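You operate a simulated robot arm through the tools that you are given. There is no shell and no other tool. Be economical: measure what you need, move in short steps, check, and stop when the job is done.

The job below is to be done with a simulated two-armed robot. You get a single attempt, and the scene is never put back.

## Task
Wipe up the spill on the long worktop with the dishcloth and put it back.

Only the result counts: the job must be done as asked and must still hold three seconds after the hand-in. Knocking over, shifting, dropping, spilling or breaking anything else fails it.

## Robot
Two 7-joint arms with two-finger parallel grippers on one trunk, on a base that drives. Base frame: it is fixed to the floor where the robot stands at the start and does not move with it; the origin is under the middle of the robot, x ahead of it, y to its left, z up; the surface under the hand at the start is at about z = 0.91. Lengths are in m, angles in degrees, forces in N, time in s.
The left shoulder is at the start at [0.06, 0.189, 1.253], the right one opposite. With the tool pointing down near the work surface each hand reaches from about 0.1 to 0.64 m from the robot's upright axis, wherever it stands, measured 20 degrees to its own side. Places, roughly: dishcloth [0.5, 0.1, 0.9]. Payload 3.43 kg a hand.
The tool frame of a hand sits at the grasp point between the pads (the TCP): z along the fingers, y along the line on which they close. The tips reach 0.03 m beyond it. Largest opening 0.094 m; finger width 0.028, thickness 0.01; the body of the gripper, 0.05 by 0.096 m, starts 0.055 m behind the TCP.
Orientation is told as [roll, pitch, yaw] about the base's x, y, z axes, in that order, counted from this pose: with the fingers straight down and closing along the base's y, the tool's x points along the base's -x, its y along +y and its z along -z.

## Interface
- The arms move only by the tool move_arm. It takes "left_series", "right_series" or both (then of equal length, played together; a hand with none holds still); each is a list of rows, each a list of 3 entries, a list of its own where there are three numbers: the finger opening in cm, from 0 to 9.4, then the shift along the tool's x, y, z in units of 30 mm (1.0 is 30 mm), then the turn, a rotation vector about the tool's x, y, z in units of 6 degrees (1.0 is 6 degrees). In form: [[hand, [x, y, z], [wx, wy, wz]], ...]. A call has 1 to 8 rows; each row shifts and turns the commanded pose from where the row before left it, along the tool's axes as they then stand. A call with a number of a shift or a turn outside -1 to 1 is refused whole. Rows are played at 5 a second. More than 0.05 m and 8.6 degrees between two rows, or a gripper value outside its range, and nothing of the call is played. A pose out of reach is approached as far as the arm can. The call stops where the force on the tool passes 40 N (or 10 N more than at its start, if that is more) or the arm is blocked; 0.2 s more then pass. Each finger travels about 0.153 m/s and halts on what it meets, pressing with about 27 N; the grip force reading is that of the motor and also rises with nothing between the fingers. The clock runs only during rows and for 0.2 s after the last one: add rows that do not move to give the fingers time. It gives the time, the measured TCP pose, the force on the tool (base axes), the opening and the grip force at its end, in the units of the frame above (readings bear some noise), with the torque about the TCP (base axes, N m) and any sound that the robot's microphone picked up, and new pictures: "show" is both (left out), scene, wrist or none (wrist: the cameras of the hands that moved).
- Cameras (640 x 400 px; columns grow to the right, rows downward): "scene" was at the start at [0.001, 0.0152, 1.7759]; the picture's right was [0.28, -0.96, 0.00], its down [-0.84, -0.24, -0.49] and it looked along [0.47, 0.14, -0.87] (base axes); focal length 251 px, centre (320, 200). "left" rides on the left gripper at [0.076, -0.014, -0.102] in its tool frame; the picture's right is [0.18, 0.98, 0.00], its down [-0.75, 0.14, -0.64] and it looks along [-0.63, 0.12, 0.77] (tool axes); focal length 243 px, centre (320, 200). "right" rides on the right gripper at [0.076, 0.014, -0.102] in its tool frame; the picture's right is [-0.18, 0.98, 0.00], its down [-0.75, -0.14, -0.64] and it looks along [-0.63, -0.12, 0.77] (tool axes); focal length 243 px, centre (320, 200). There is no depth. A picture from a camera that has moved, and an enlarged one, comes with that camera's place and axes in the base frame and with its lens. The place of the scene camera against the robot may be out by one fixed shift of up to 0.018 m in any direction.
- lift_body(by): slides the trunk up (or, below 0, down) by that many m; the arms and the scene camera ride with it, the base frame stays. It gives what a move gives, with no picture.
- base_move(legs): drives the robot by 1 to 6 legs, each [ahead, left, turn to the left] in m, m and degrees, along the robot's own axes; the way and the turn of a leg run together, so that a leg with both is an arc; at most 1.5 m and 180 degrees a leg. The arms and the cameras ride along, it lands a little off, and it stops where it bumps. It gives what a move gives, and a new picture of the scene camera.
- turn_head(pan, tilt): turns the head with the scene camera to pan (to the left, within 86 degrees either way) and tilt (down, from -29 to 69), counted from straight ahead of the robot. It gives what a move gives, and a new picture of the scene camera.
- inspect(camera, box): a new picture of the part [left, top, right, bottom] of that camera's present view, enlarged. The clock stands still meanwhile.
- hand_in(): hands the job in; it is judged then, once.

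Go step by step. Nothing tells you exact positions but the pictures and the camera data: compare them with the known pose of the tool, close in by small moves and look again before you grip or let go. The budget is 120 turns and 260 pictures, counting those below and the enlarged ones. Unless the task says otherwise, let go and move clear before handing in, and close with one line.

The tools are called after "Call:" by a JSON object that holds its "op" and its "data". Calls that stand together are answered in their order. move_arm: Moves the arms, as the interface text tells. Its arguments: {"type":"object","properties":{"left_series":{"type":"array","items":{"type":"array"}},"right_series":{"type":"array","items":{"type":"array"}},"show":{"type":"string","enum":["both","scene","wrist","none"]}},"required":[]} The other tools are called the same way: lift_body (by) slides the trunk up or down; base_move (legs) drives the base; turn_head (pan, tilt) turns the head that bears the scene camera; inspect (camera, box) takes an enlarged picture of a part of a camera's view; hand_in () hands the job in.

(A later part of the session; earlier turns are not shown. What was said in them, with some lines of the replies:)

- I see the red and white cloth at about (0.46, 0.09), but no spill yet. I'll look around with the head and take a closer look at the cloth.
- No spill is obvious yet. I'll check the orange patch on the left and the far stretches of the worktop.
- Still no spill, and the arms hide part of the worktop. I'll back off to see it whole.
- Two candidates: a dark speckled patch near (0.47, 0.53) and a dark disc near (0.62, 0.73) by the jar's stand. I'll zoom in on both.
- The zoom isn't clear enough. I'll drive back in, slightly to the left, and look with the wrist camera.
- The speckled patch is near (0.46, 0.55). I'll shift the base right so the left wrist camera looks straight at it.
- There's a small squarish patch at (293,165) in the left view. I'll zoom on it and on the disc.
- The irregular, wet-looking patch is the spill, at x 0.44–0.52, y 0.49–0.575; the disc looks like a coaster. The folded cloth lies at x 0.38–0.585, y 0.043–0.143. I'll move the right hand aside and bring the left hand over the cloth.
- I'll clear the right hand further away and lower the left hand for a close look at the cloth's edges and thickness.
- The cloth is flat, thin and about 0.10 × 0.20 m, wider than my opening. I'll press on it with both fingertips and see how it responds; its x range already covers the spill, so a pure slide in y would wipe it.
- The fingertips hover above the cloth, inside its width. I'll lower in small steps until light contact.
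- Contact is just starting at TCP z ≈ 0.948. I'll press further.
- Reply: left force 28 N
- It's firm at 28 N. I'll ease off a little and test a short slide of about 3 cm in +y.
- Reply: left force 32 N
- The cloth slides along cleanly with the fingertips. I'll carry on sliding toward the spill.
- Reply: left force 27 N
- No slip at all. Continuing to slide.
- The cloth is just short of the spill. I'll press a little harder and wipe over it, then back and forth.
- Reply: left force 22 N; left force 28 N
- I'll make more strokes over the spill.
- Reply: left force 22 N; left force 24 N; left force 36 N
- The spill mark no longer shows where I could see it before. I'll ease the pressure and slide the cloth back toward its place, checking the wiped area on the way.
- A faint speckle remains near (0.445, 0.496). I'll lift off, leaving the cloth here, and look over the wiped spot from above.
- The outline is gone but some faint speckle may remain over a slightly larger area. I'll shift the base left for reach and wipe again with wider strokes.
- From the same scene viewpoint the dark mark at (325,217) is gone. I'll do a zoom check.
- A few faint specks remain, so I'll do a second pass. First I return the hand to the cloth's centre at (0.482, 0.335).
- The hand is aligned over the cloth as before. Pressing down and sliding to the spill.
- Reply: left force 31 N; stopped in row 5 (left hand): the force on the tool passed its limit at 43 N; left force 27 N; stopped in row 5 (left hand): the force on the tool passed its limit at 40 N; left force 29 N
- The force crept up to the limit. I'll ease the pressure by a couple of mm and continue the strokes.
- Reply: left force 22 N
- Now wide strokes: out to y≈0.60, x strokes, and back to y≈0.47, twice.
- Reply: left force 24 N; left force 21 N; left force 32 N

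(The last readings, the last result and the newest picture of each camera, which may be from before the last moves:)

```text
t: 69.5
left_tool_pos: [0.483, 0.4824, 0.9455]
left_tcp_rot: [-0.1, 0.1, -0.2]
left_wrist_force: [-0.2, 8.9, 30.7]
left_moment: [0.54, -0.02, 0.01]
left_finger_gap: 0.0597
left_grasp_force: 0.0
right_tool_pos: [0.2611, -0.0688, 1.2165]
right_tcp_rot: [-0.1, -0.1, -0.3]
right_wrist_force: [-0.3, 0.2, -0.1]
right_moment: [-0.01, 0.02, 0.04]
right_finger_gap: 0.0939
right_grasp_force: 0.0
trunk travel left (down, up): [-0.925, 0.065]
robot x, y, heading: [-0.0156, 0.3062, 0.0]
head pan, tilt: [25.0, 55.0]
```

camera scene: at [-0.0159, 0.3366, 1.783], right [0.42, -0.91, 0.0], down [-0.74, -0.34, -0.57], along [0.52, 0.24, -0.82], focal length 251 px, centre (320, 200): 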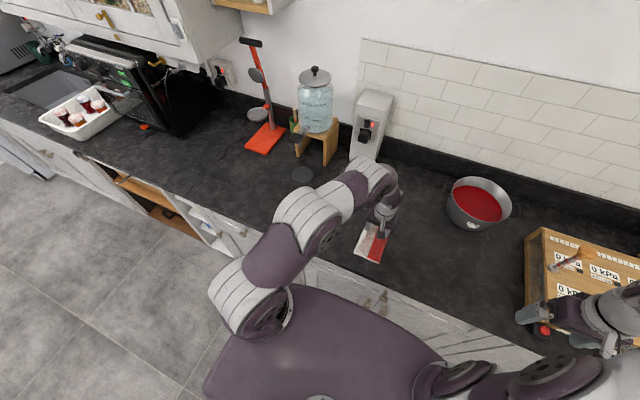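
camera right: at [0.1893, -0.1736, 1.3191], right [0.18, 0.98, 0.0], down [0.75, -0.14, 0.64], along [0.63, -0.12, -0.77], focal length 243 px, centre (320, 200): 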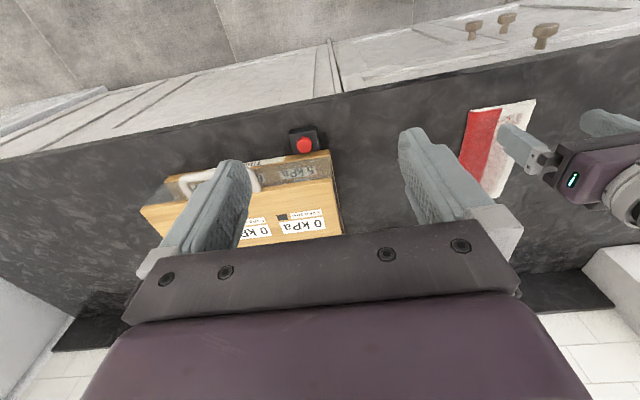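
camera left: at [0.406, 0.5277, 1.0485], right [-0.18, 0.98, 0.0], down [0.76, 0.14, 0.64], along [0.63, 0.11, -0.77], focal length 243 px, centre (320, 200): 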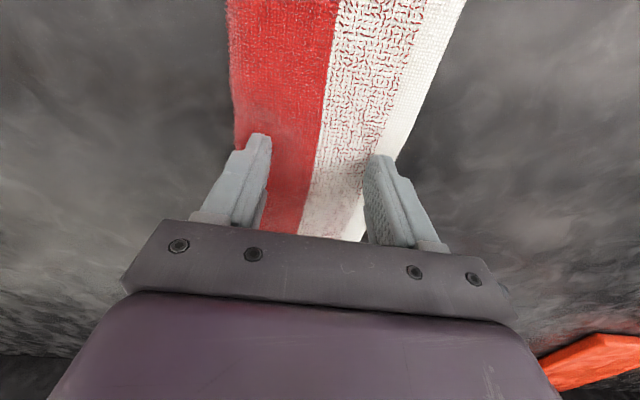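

Now slide back to y≈0.33, easing pressure, then lift and check.

Call:
{"op": "move_arm", "data": {"left_series": [[6, [0, -0.5, -0.07], [0, 0, 0]], [6, [0, -0.5, 0], [0, 0, 0]], [6, [0, -0.5, 0], [0, 0, 0]], [6, [0, -0.5, 0], [0, 0, 0]], [6, [0, -0.5, 0], [0, 0, 0]], [6, [0, -0.5, 0], [0, 0, 0]], [6, [0, -0.5, 0], [0, 0, 0]], [6, [0, -0.5, 0], [0, 0, 0]]], "show": "none"}}

Call:
{"op": "move_arm", "data": {"left_series": [[6, [0, -0.5, 0], [0, 0, 0]], [6, [0, -0.4, 0], [0, 0, 0]], [6, [0, 0, 0], [0, 0, 0]], [6, [0, 0, -0.5], [0, 0, 0]], [6, [0, 0, -1], [0, 0, 0]], [6, [0, 0, -1], [0, 0, 0]], [6, [0, 0, -1], [0, 0, 0]], [6, [0, 0, -1], [0, 0, 0]]], "show": "wrist"}}

Call:
{"op": "move_arm", "data": {"left_series": [[9.4, [0.8, 1, -1], [0, 0, 0]], [9.4, [0.8, 1, -1], [0, 0, 0]], [9.4, [0.8, 1, -0.6], [0, 0, 0]], [9.4, [0.8, 1, 0], [0, 0, 0]], [9.4, [0.8, 1, 0], [0, 0, 0]], [9.4, [0.8, 1, 0], [0, 0, 0]], [9.4, [0.6, 1, 0], [0, 0, 0]], [9.4, [0, 0.3, 0], [0, 0, 0]]], "show": "both"}}

Call:
{"op": "inspect", "data": {"camera": "left", "box": [245, 130, 345, 193]}}

```text
t: 71.2
left_tool_pos: [0.4814, 0.3629, 0.9467]
left_tcp_rot: [-0.3, 0.3, -0.2]
left_wrist_force: [1.3, 2.3, 7.9]
left_moment: [0.15, -0.02, -0.03]
left_finger_gap: 0.0596
left_grasp_force: 0.2
right_tool_pos: [0.2637, -0.069, 1.2156]
right_tcp_rot: [0.0, -0.1, -0.2]
right_wrist_force: [-0.2, 0.0, 0.1]
right_moment: [-0.01, 0.02, 0.02]
right_finger_gap: 0.094
right_grasp_force: 0.0
trunk travel left (down, up): [-0.925, 0.065]
robot x, y, heading: [-0.0179, 0.3076, -0.2]
head pan, tilt: [25.0, 55.0]
```

```text
t: 73.0
left_tool_pos: [0.4833, 0.3377, 1.0807]
left_tcp_rot: [-0.3, 0.3, -0.2]
left_wrist_force: [-0.1, 0.2, 0.6]
left_moment: [0.0, -0.01, 0.02]
left_finger_gap: 0.0602
left_grasp_force: 0.0
right_tool_pos: [0.2643, -0.0684, 1.2157]
right_tcp_rot: [0.0, -0.1, -0.3]
right_wrist_force: [-0.3, 0.2, 0.4]
right_moment: [0.02, 0.01, 0.0]
right_finger_gap: 0.094
right_grasp_force: 0.1
trunk travel left (down, up): [-0.925, 0.065]
robot x, y, heading: [-0.0216, 0.3128, -0.2]
head pan, tilt: [25.0, 55.0]
camera left: at [0.4063, 0.3228, 1.1843], right [-0.18, 0.98, 0.0], down [0.76, 0.14, 0.64], along [0.63, 0.11, -0.77], focal length 243 px, centre (320, 200)
```

left: 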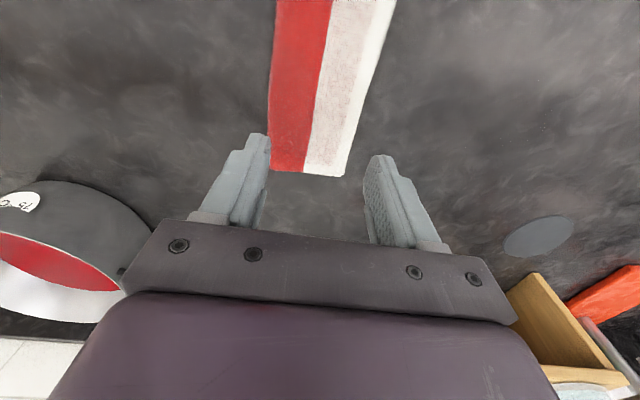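

```text
t: 74.8
left_tool_pos: [0.323, 0.5571, 1.1598]
left_tcp_rot: [-0.2, 0.4, -0.3]
left_wrist_force: [0.2, -0.5, -0.6]
left_moment: [0.03, -0.01, -0.01]
left_finger_gap: 0.094
left_grasp_force: 0.1
right_tool_pos: [0.2649, -0.0676, 1.2143]
right_tcp_rot: [0.0, 0.1, -0.2]
right_wrist_force: [-0.2, 0.7, 0.0]
right_moment: [0.0, 0.0, -0.02]
right_finger_gap: 0.0939
right_grasp_force: 0.1
trunk travel left (down, up): [-0.925, 0.065]
robot x, y, heading: [-0.0202, 0.3138, -0.5]
head pan, tilt: [25.0, 55.0]
camera scene: at [-0.0157, 0.3371, 1.783], right [0.42, -0.91, 0.0], down [-0.74, -0.34, -0.57], along [0.52, 0.24, -0.82], focal length 251 px, centre (320, 200)
camera left: at [0.2465, 0.5428, 1.2628], right [-0.18, 0.98, 0.0], down [0.76, 0.14, 0.64], along [0.63, 0.11, -0.77], focal length 243 px, centre (320, 200)
```

scene: 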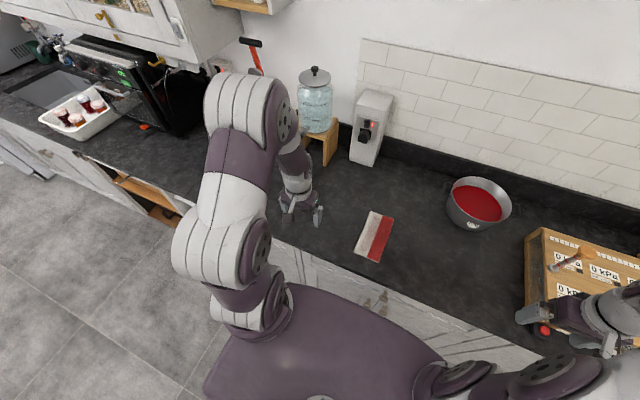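
left: 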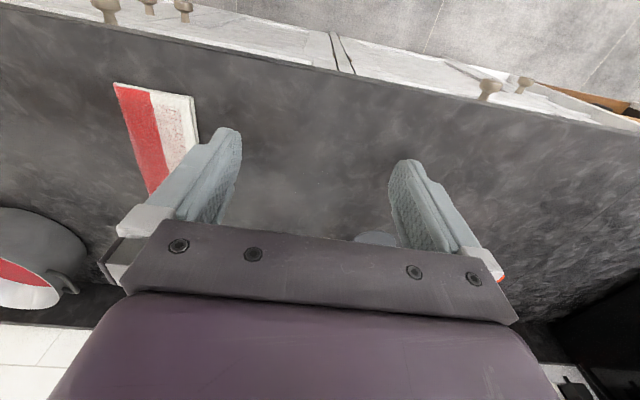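

```text
6.35 times, centred on (295, 162) of left
camera zoom: at [0.2465, 0.5428, 1.2628], right [-0.18, 0.98, 0.0], down [0.76, 0.14, 0.64], along [0.63, 0.11, -0.77], focal length 1540 px, centre (479, 444)
```

zoom: 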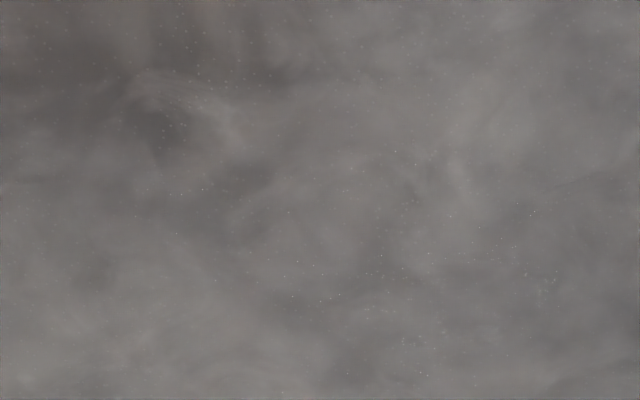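

The spot looks clean now. I'll do one wider check of the surroundings, then shift the base back to the right to return the cloth.

Call:
{"op": "inspect", "data": {"camera": "left", "box": [235, 90, 395, 230]}}

Call:
{"op": "base_move", "data": {"legs": [[0, -0.14, 0]]}}

Call:
{"op": "inspect", "data": {"camera": "scene", "box": [260, 130, 440, 280]}}

```text
2.86 times, centred on (315, 160) of left
camera zoom: at [0.2465, 0.5428, 1.2628], right [-0.18, 0.98, 0.0], down [0.76, 0.14, 0.64], along [0.63, 0.11, -0.77], focal length 693 px, centre (334, 314)
```

zoom: 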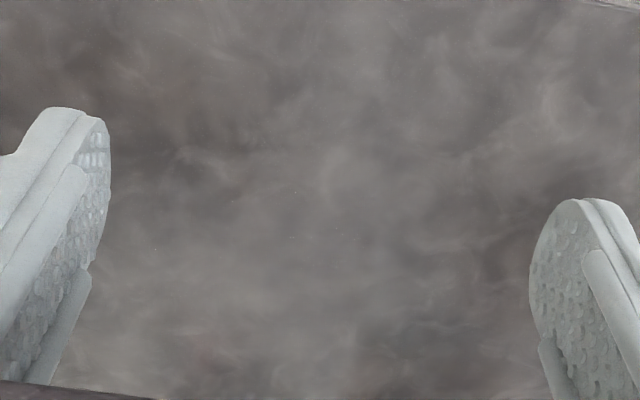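

```text
t: 76.2
left_tool_pos: [0.323, 0.4201, 1.1597]
left_tcp_rot: [-0.3, 0.4, -0.2]
left_wrist_force: [-0.8, 0.3, 0.1]
left_moment: [-0.01, -0.02, 0.01]
left_finger_gap: 0.094
left_grasp_force: 0.0
right_tool_pos: [0.2647, -0.2048, 1.2167]
right_tcp_rot: [-0.1, 0.1, -0.1]
right_wrist_force: [0.0, 0.1, 0.0]
right_moment: [-0.04, 0.01, 0.01]
right_finger_gap: 0.0939
right_grasp_force: 0.0
trunk travel left (down, up): [-0.925, 0.065]
robot x, y, heading: [-0.0171, 0.1717, -0.3]
head pan, tilt: [25.0, 55.0]
camera scene: at [-0.0165, 0.2018, 1.783], right [0.42, -0.91, 0.0], down [-0.74, -0.35, -0.57], along [0.52, 0.24, -0.82], focal length 251 px, centre (320, 200)
```

scene: 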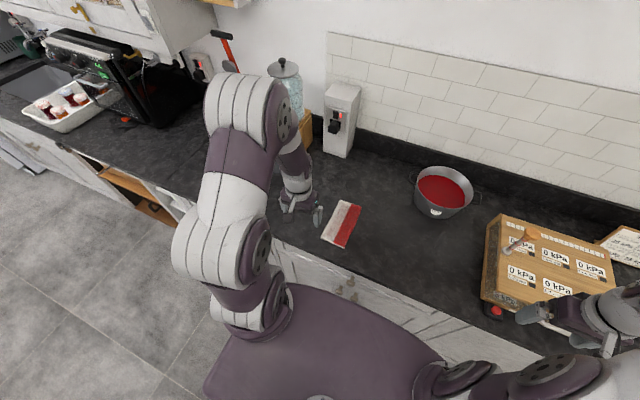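

```text
2.67 times, centred on (350, 205) of scene
camera zoom: at [-0.0165, 0.2018, 1.783], right [0.42, -0.91, 0.0], down [-0.74, -0.35, -0.57], along [0.52, 0.24, -0.82], focal length 669 px, centre (240, 187)
```

zoom: 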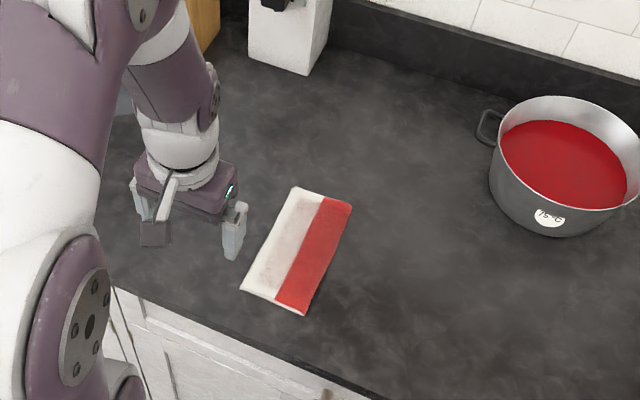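

The cloth's centre is at about (0.483, 0.338). I'll return over it and slide it back by 0.245 m to y≈0.093.

Call:
{"op": "move_arm", "data": {"left_series": [[6, [-0.89, -0.45, 0.4], [0, 0, 0]], [6, [-0.89, -0.45, 0.5], [0, 0, 0]], [6, [-0.89, -0.45, 0.9], [0, 0, 0]], [6, [-0.89, -0.45, 0.9], [0, 0, 0]], [6, [-0.89, -0.45, 0.9], [0, 0, 0]], [6, [-0.88, -0.48, 0.9], [0, 0, 0]], [6, [0, 0, 0.9], [0, 0, 0]], [6, [0, 0, 0.9], [0, 0, 0]]], "show": "wrist"}}

```text
t: 78.0
left_tool_pos: [0.482, 0.336, 0.9702]
left_tcp_rot: [-0.3, 0.3, -0.2]
left_wrist_force: [0.8, -0.1, 0.2]
left_moment: [0.0, 0.02, 0.0]
left_finger_gap: 0.0601
left_grasp_force: 0.1
right_tool_pos: [0.265, -0.2054, 1.2146]
right_tcp_rot: [0.0, 0.0, -0.1]
right_wrist_force: [0.2, 0.7, -0.2]
right_moment: [0.03, -0.05, 0.03]
right_finger_gap: 0.0939
right_grasp_force: 0.0
trunk travel left (down, up): [-0.925, 0.065]
robot x, y, heading: [-0.021, 0.1707, -0.2]
head pan, tilt: [25.0, 55.0]
camera left: at [0.4057, 0.3221, 1.0731], right [-0.18, 0.98, 0.0], down [0.76, 0.14, 0.64], along [0.63, 0.11, -0.77], focal length 243 px, centre (320, 200)
```

left: 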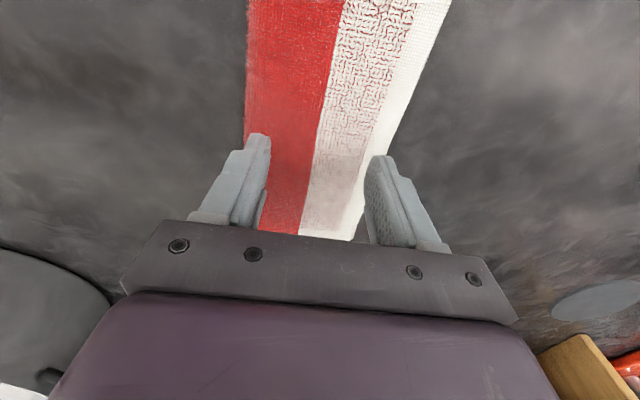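

Aligned as at the first grasp. Press and slide −0.242 m in y.

Call:
{"op": "move_arm", "data": {"left_series": [[6, [0, 0, 0.4], [0, 0, 0]], [6, [0, 0, 0.3], [0, 0, 0]], [6, [0, 0, 0.15], [0, 0, 0]], [6, [0, 0, 0.07], [0, 0, 0]], [6, [0, 0, 0], [0, 0, 0]]], "show": "none"}}

Call:
{"op": "move_arm", "data": {"left_series": [[6, [0, -0.4, 0], [0, 0, 0]], [6, [0, -0.5, 0], [0, 0, 0]], [6, [0, -0.5, 0], [0, 0, 0]], [6, [0, -0.5, 0], [0, 0, 0]], [6, [0, -0.5, 0], [0, 0, 0]], [6, [0, -0.5, 0], [0, 0, 0]], [6, [0, -0.4, 0], [0, 0, 0]], [6, [0, 0, 0], [0, 0, 0]]], "show": "wrist"}}

```text
t: 79.2
left_tool_pos: [0.4807, 0.3356, 0.9464]
left_tcp_rot: [-0.2, 0.0, -0.3]
left_wrist_force: [2.5, 6.2, 22.6]
left_moment: [0.3, -0.06, -0.02]
left_finger_gap: 0.0599
left_grasp_force: 0.1
right_tool_pos: [0.2631, -0.207, 1.216]
right_tcp_rot: [0.0, -0.1, -0.1]
right_wrist_force: [-0.5, 0.3, -0.4]
right_moment: [-0.02, -0.03, -0.01]
right_finger_gap: 0.0939
right_grasp_force: 0.1
trunk travel left (down, up): [-0.925, 0.065]
robot x, y, heading: [-0.0176, 0.175, -0.2]
head pan, tilt: [25.0, 55.0]
```

```text
t: 80.2
left_tool_pos: [0.4803, 0.282, 0.9463]
left_tcp_rot: [-0.2, 0.2, -0.2]
left_wrist_force: [-4.4, 4.7, 24.8]
left_moment: [0.31, 0.15, 0.03]
left_finger_gap: 0.0599
left_grasp_force: 0.1
right_tool_pos: [0.263, -0.206, 1.2151]
right_tcp_rot: [0.1, -0.1, -0.1]
right_wrist_force: [0.9, 0.1, -0.4]
right_moment: [0.0, 0.01, -0.01]
right_finger_gap: 0.0941
right_grasp_force: 0.0
trunk travel left (down, up): [-0.925, 0.065]
robot x, y, heading: [-0.0218, 0.1713, -0.2]
head pan, tilt: [25.0, 55.0]
stopped in row 4 (left hand): the force on the tool passed its limit at 41 N (the readings are from after the stop); the commanded pose is now the measured one
camera left: at [0.4028, 0.2678, 1.0482], right [-0.18, 0.98, 0.0], down [0.75, 0.14, 0.64], along [0.63, 0.11, -0.77], focal length 243 px, centre (320, 200)
```

left: 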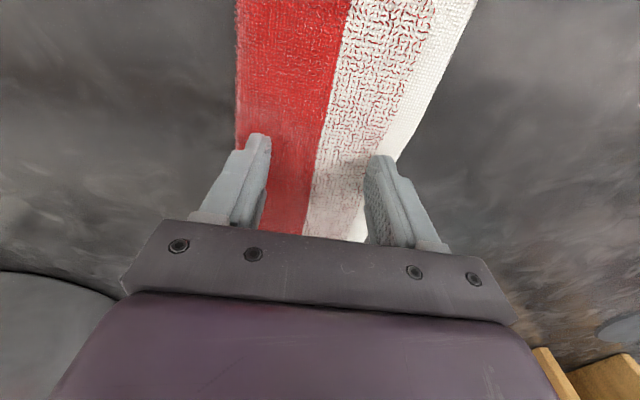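

Force hit the limit again. I'll ease off slightly and continue with −0.188 m to go.

Call:
{"op": "move_arm", "data": {"left_series": [[6, [0, 0, -0.1], [0, 0, 0]], [6, [0, 0, 0], [0, 0, 0]]], "show": "none"}}

Call:
{"op": "move_arm", "data": {"left_series": [[6, [0, -0.3, 0], [0, 0, 0]], [6, [0, -0.4, 0], [0, 0, 0]], [6, [0, -0.5, 0], [0, 0, 0]], [6, [0, -0.5, 0], [0, 0, 0]], [6, [0, -0.5, 0], [0, 0, 0]], [6, [0, -0.5, 0], [0, 0, 0]], [6, [0, -0.3, 0], [0, 0, 0]], [6, [0, 0, 0], [0, 0, 0]]], "show": "wrist"}}

```text
t: 80.8
left_tool_pos: [0.4805, 0.2809, 0.9456]
left_tcp_rot: [-0.2, 0.2, -0.3]
left_wrist_force: [0.2, 0.9, 4.8]
left_moment: [0.09, -0.03, 0.01]
left_finger_gap: 0.0599
left_grasp_force: 0.0
right_tool_pos: [0.2633, -0.2064, 1.2151]
right_tcp_rot: [0.0, -0.1, -0.1]
right_wrist_force: [0.7, -0.4, 0.3]
right_moment: [0.01, 0.0, 0.02]
right_finger_gap: 0.094
right_grasp_force: 0.0
trunk travel left (down, up): [-0.925, 0.065]
robot x, y, heading: [-0.0227, 0.1726, -0.2]
head pan, tilt: [25.0, 55.0]
```

```text
t: 82.6
left_tool_pos: [0.482, 0.1919, 0.9471]
left_tcp_rot: [-0.2, 0.2, -0.2]
left_wrist_force: [-0.1, 1.2, 6.0]
left_moment: [0.08, 0.0, -0.01]
left_finger_gap: 0.0598
left_grasp_force: 0.0
right_tool_pos: [0.2638, -0.205, 1.2158]
right_tcp_rot: [0.0, 0.0, -0.1]
right_wrist_force: [0.3, 0.2, 0.8]
right_moment: [0.01, -0.02, 0.03]
right_finger_gap: 0.0938
right_grasp_force: 0.1
trunk travel left (down, up): [-0.925, 0.065]
robot x, y, heading: [-0.0208, 0.1701, -0.1]
head pan, tilt: [25.0, 55.0]
camera left: at [0.4039, 0.1788, 1.0499], right [-0.18, 0.98, 0.0], down [0.76, 0.14, 0.64], along [0.63, 0.11, -0.77], focal length 243 px, centre (320, 200)
```

left: 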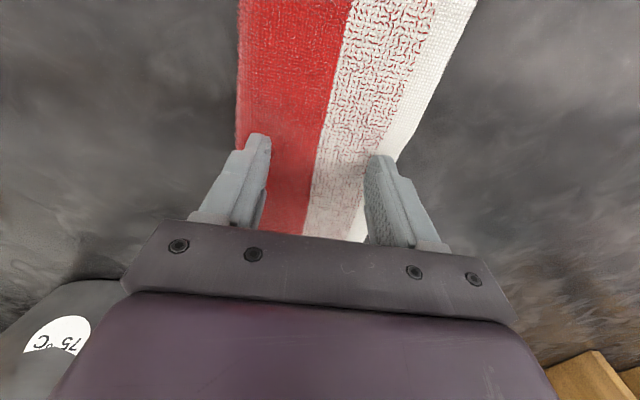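

Call:
{"op": "move_arm", "data": {"left_series": [[6, [0, -0.3, 0.03], [0, 0, 0]], [6, [0, -0.5, 0], [0, 0, 0]], [6, [0, -0.5, 0], [0, 0, 0]], [6, [0, -0.5, 0], [0, 0, 0]], [6, [0, -0.5, 0], [0, 0, 0]], [6, [0, -0.5, 0], [0, 0, 0]], [6, [0, -0.45, 0], [0, 0, 0]], [6, [0, 0, 0], [0, 0, 0]]], "show": "none"}}

Call:
{"op": "move_arm", "data": {"left_series": [[6, [0, 0, -0.4], [0, 0, 0]], [6, [0, 0, -0.45], [0, 0, 0]], [6, [0, 0, 0], [0, 0, 0]]], "show": "wrist"}}

```text
t: 84.4
left_tool_pos: [0.4801, 0.0951, 0.946]
left_tcp_rot: [-0.3, 0.2, -0.2]
left_wrist_force: [-0.2, 2.3, 9.1]
left_moment: [0.1, 0.0, 0.0]
left_finger_gap: 0.0599
left_grasp_force: 0.1
right_tool_pos: [0.2646, -0.2059, 1.2158]
right_tcp_rot: [0.0, 0.0, -0.1]
right_wrist_force: [0.6, 0.4, 1.6]
right_moment: [0.02, -0.02, 0.01]
right_finger_gap: 0.0937
right_grasp_force: 0.1
trunk travel left (down, up): [-0.925, 0.065]
robot x, y, heading: [-0.0204, 0.1739, -0.4]
head pan, tilt: [25.0, 55.0]
```

```text
t: 85.2
left_tool_pos: [0.4802, 0.0937, 0.9708]
left_tcp_rot: [-0.2, 0.3, -0.2]
left_wrist_force: [0.3, 0.6, 1.0]
left_moment: [0.01, 0.01, 0.03]
left_finger_gap: 0.06
left_grasp_force: 0.1
right_tool_pos: [0.265, -0.2063, 1.2145]
right_tcp_rot: [0.0, 0.0, 0.0]
right_wrist_force: [-0.3, 0.5, 0.3]
right_moment: [0.0, -0.01, -0.02]
right_finger_gap: 0.0941
right_grasp_force: 0.0
trunk travel left (down, up): [-0.925, 0.065]
robot x, y, heading: [-0.0217, 0.1719, -0.1]
head pan, tilt: [25.0, 55.0]
camera left: at [0.4039, 0.0801, 1.0746], right [-0.18, 0.98, 0.0], down [0.76, 0.14, 0.64], along [0.63, 0.11, -0.77], focal length 243 px, centre (320, 200)
```

left: 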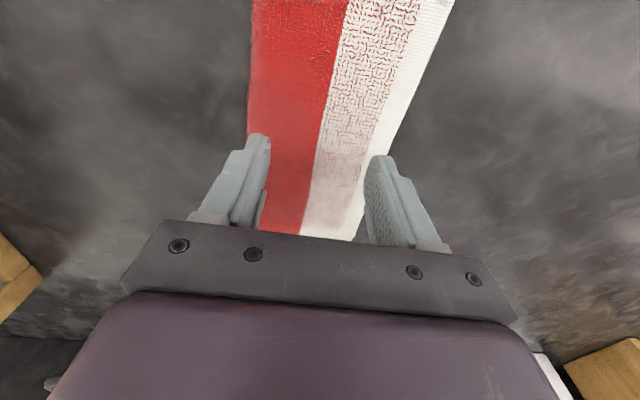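

The view almost matches the original hover picture, so the cloth is back in place. I'll lift clear, back the hand off and check.

Call:
{"op": "move_arm", "data": {"left_series": [[6, [0, 0, -1], [0, 0, 0]], [6, [0, 0, -1], [0, 0, 0]], [6, [0.7, 0, -1], [0, 0, 0]], [6, [0.9, 0, -1], [0, 0, 0]], [6, [0.9, 0, -1], [0, 0, 0]], [6, [0.9, 0, -1], [0, 0, 0]], [6, [1, 0, -0.9], [0, 0, 0]], [6, [1, 0.1, 0], [0, 0, 0]]], "show": "both"}}

Call:
{"op": "inspect", "data": {"camera": "scene", "box": [230, 140, 390, 240]}}

```text
t: 87.0
left_tool_pos: [0.3193, 0.1002, 1.1795]
left_tcp_rot: [-0.2, 0.2, -0.2]
left_wrist_force: [-0.2, -1.0, 0.2]
left_moment: [0.0, -0.01, -0.02]
left_finger_gap: 0.06
left_grasp_force: 0.1
right_tool_pos: [0.2643, -0.2059, 1.2167]
right_tcp_rot: [0.1, -0.1, -0.1]
right_wrist_force: [-0.3, 0.3, -0.2]
right_moment: [-0.03, -0.02, 0.0]
right_finger_gap: 0.0941
right_grasp_force: 0.0
trunk travel left (down, up): [-0.925, 0.065]
robot x, y, heading: [-0.0185, 0.1729, -0.3]
head pan, tilt: [25.0, 55.0]
camera scene: at [-0.018, 0.1991, 1.783], right [0.42, -0.91, 0.0], down [-0.74, -0.34, -0.57], along [0.52, 0.24, -0.82], focal length 251 px, centre (320, 200)
camera left: at [0.2422, 0.0847, 1.2823], right [-0.18, 0.98, 0.0], down [0.76, 0.14, 0.64], along [0.63, 0.11, -0.77], focal length 243 px, centre (320, 200)
```

scene: 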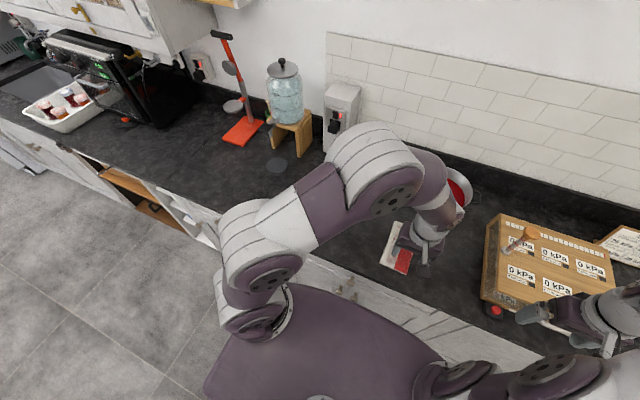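
left: 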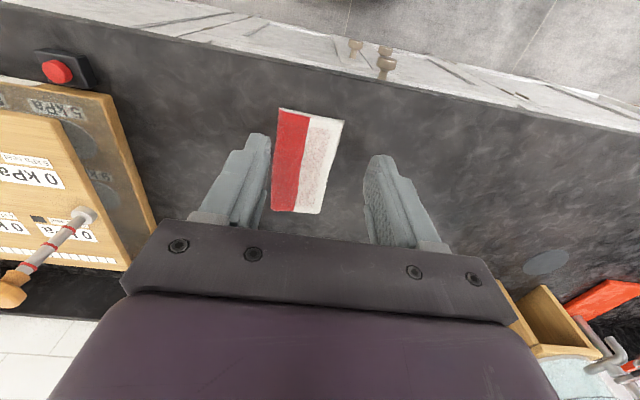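

```text
4.00 times, centred on (310, 190) of scene
camera zoom: at [-0.018, 0.1991, 1.783], right [0.42, -0.91, 0.0], down [-0.74, -0.34, -0.57], along [0.52, 0.24, -0.82], focal length 1003 px, centre (360, 240)
```

zoom: 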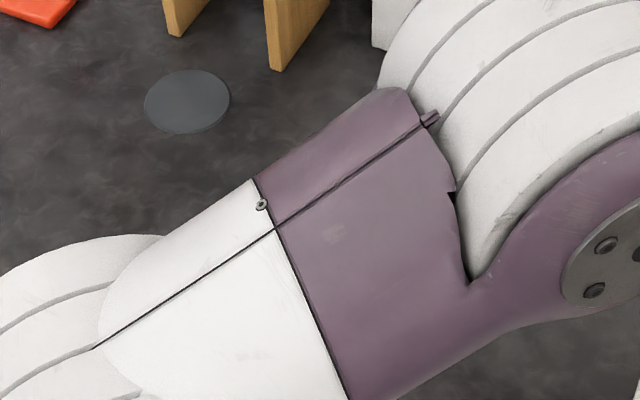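

The cloth lies within a few mm of its original place, the spill mark is gone, nothing else moved, and the hands are clear. I'm handing in.

Call:
{"op": "hand_in", "data": {}}

```text
The job is handed in.
```

I wiped up the spill with the dishcloth, put the cloth back within a few millimetres of where it lay, and handed the job in with both hands clear. The spot looked clean in the last close-up after a second pass.
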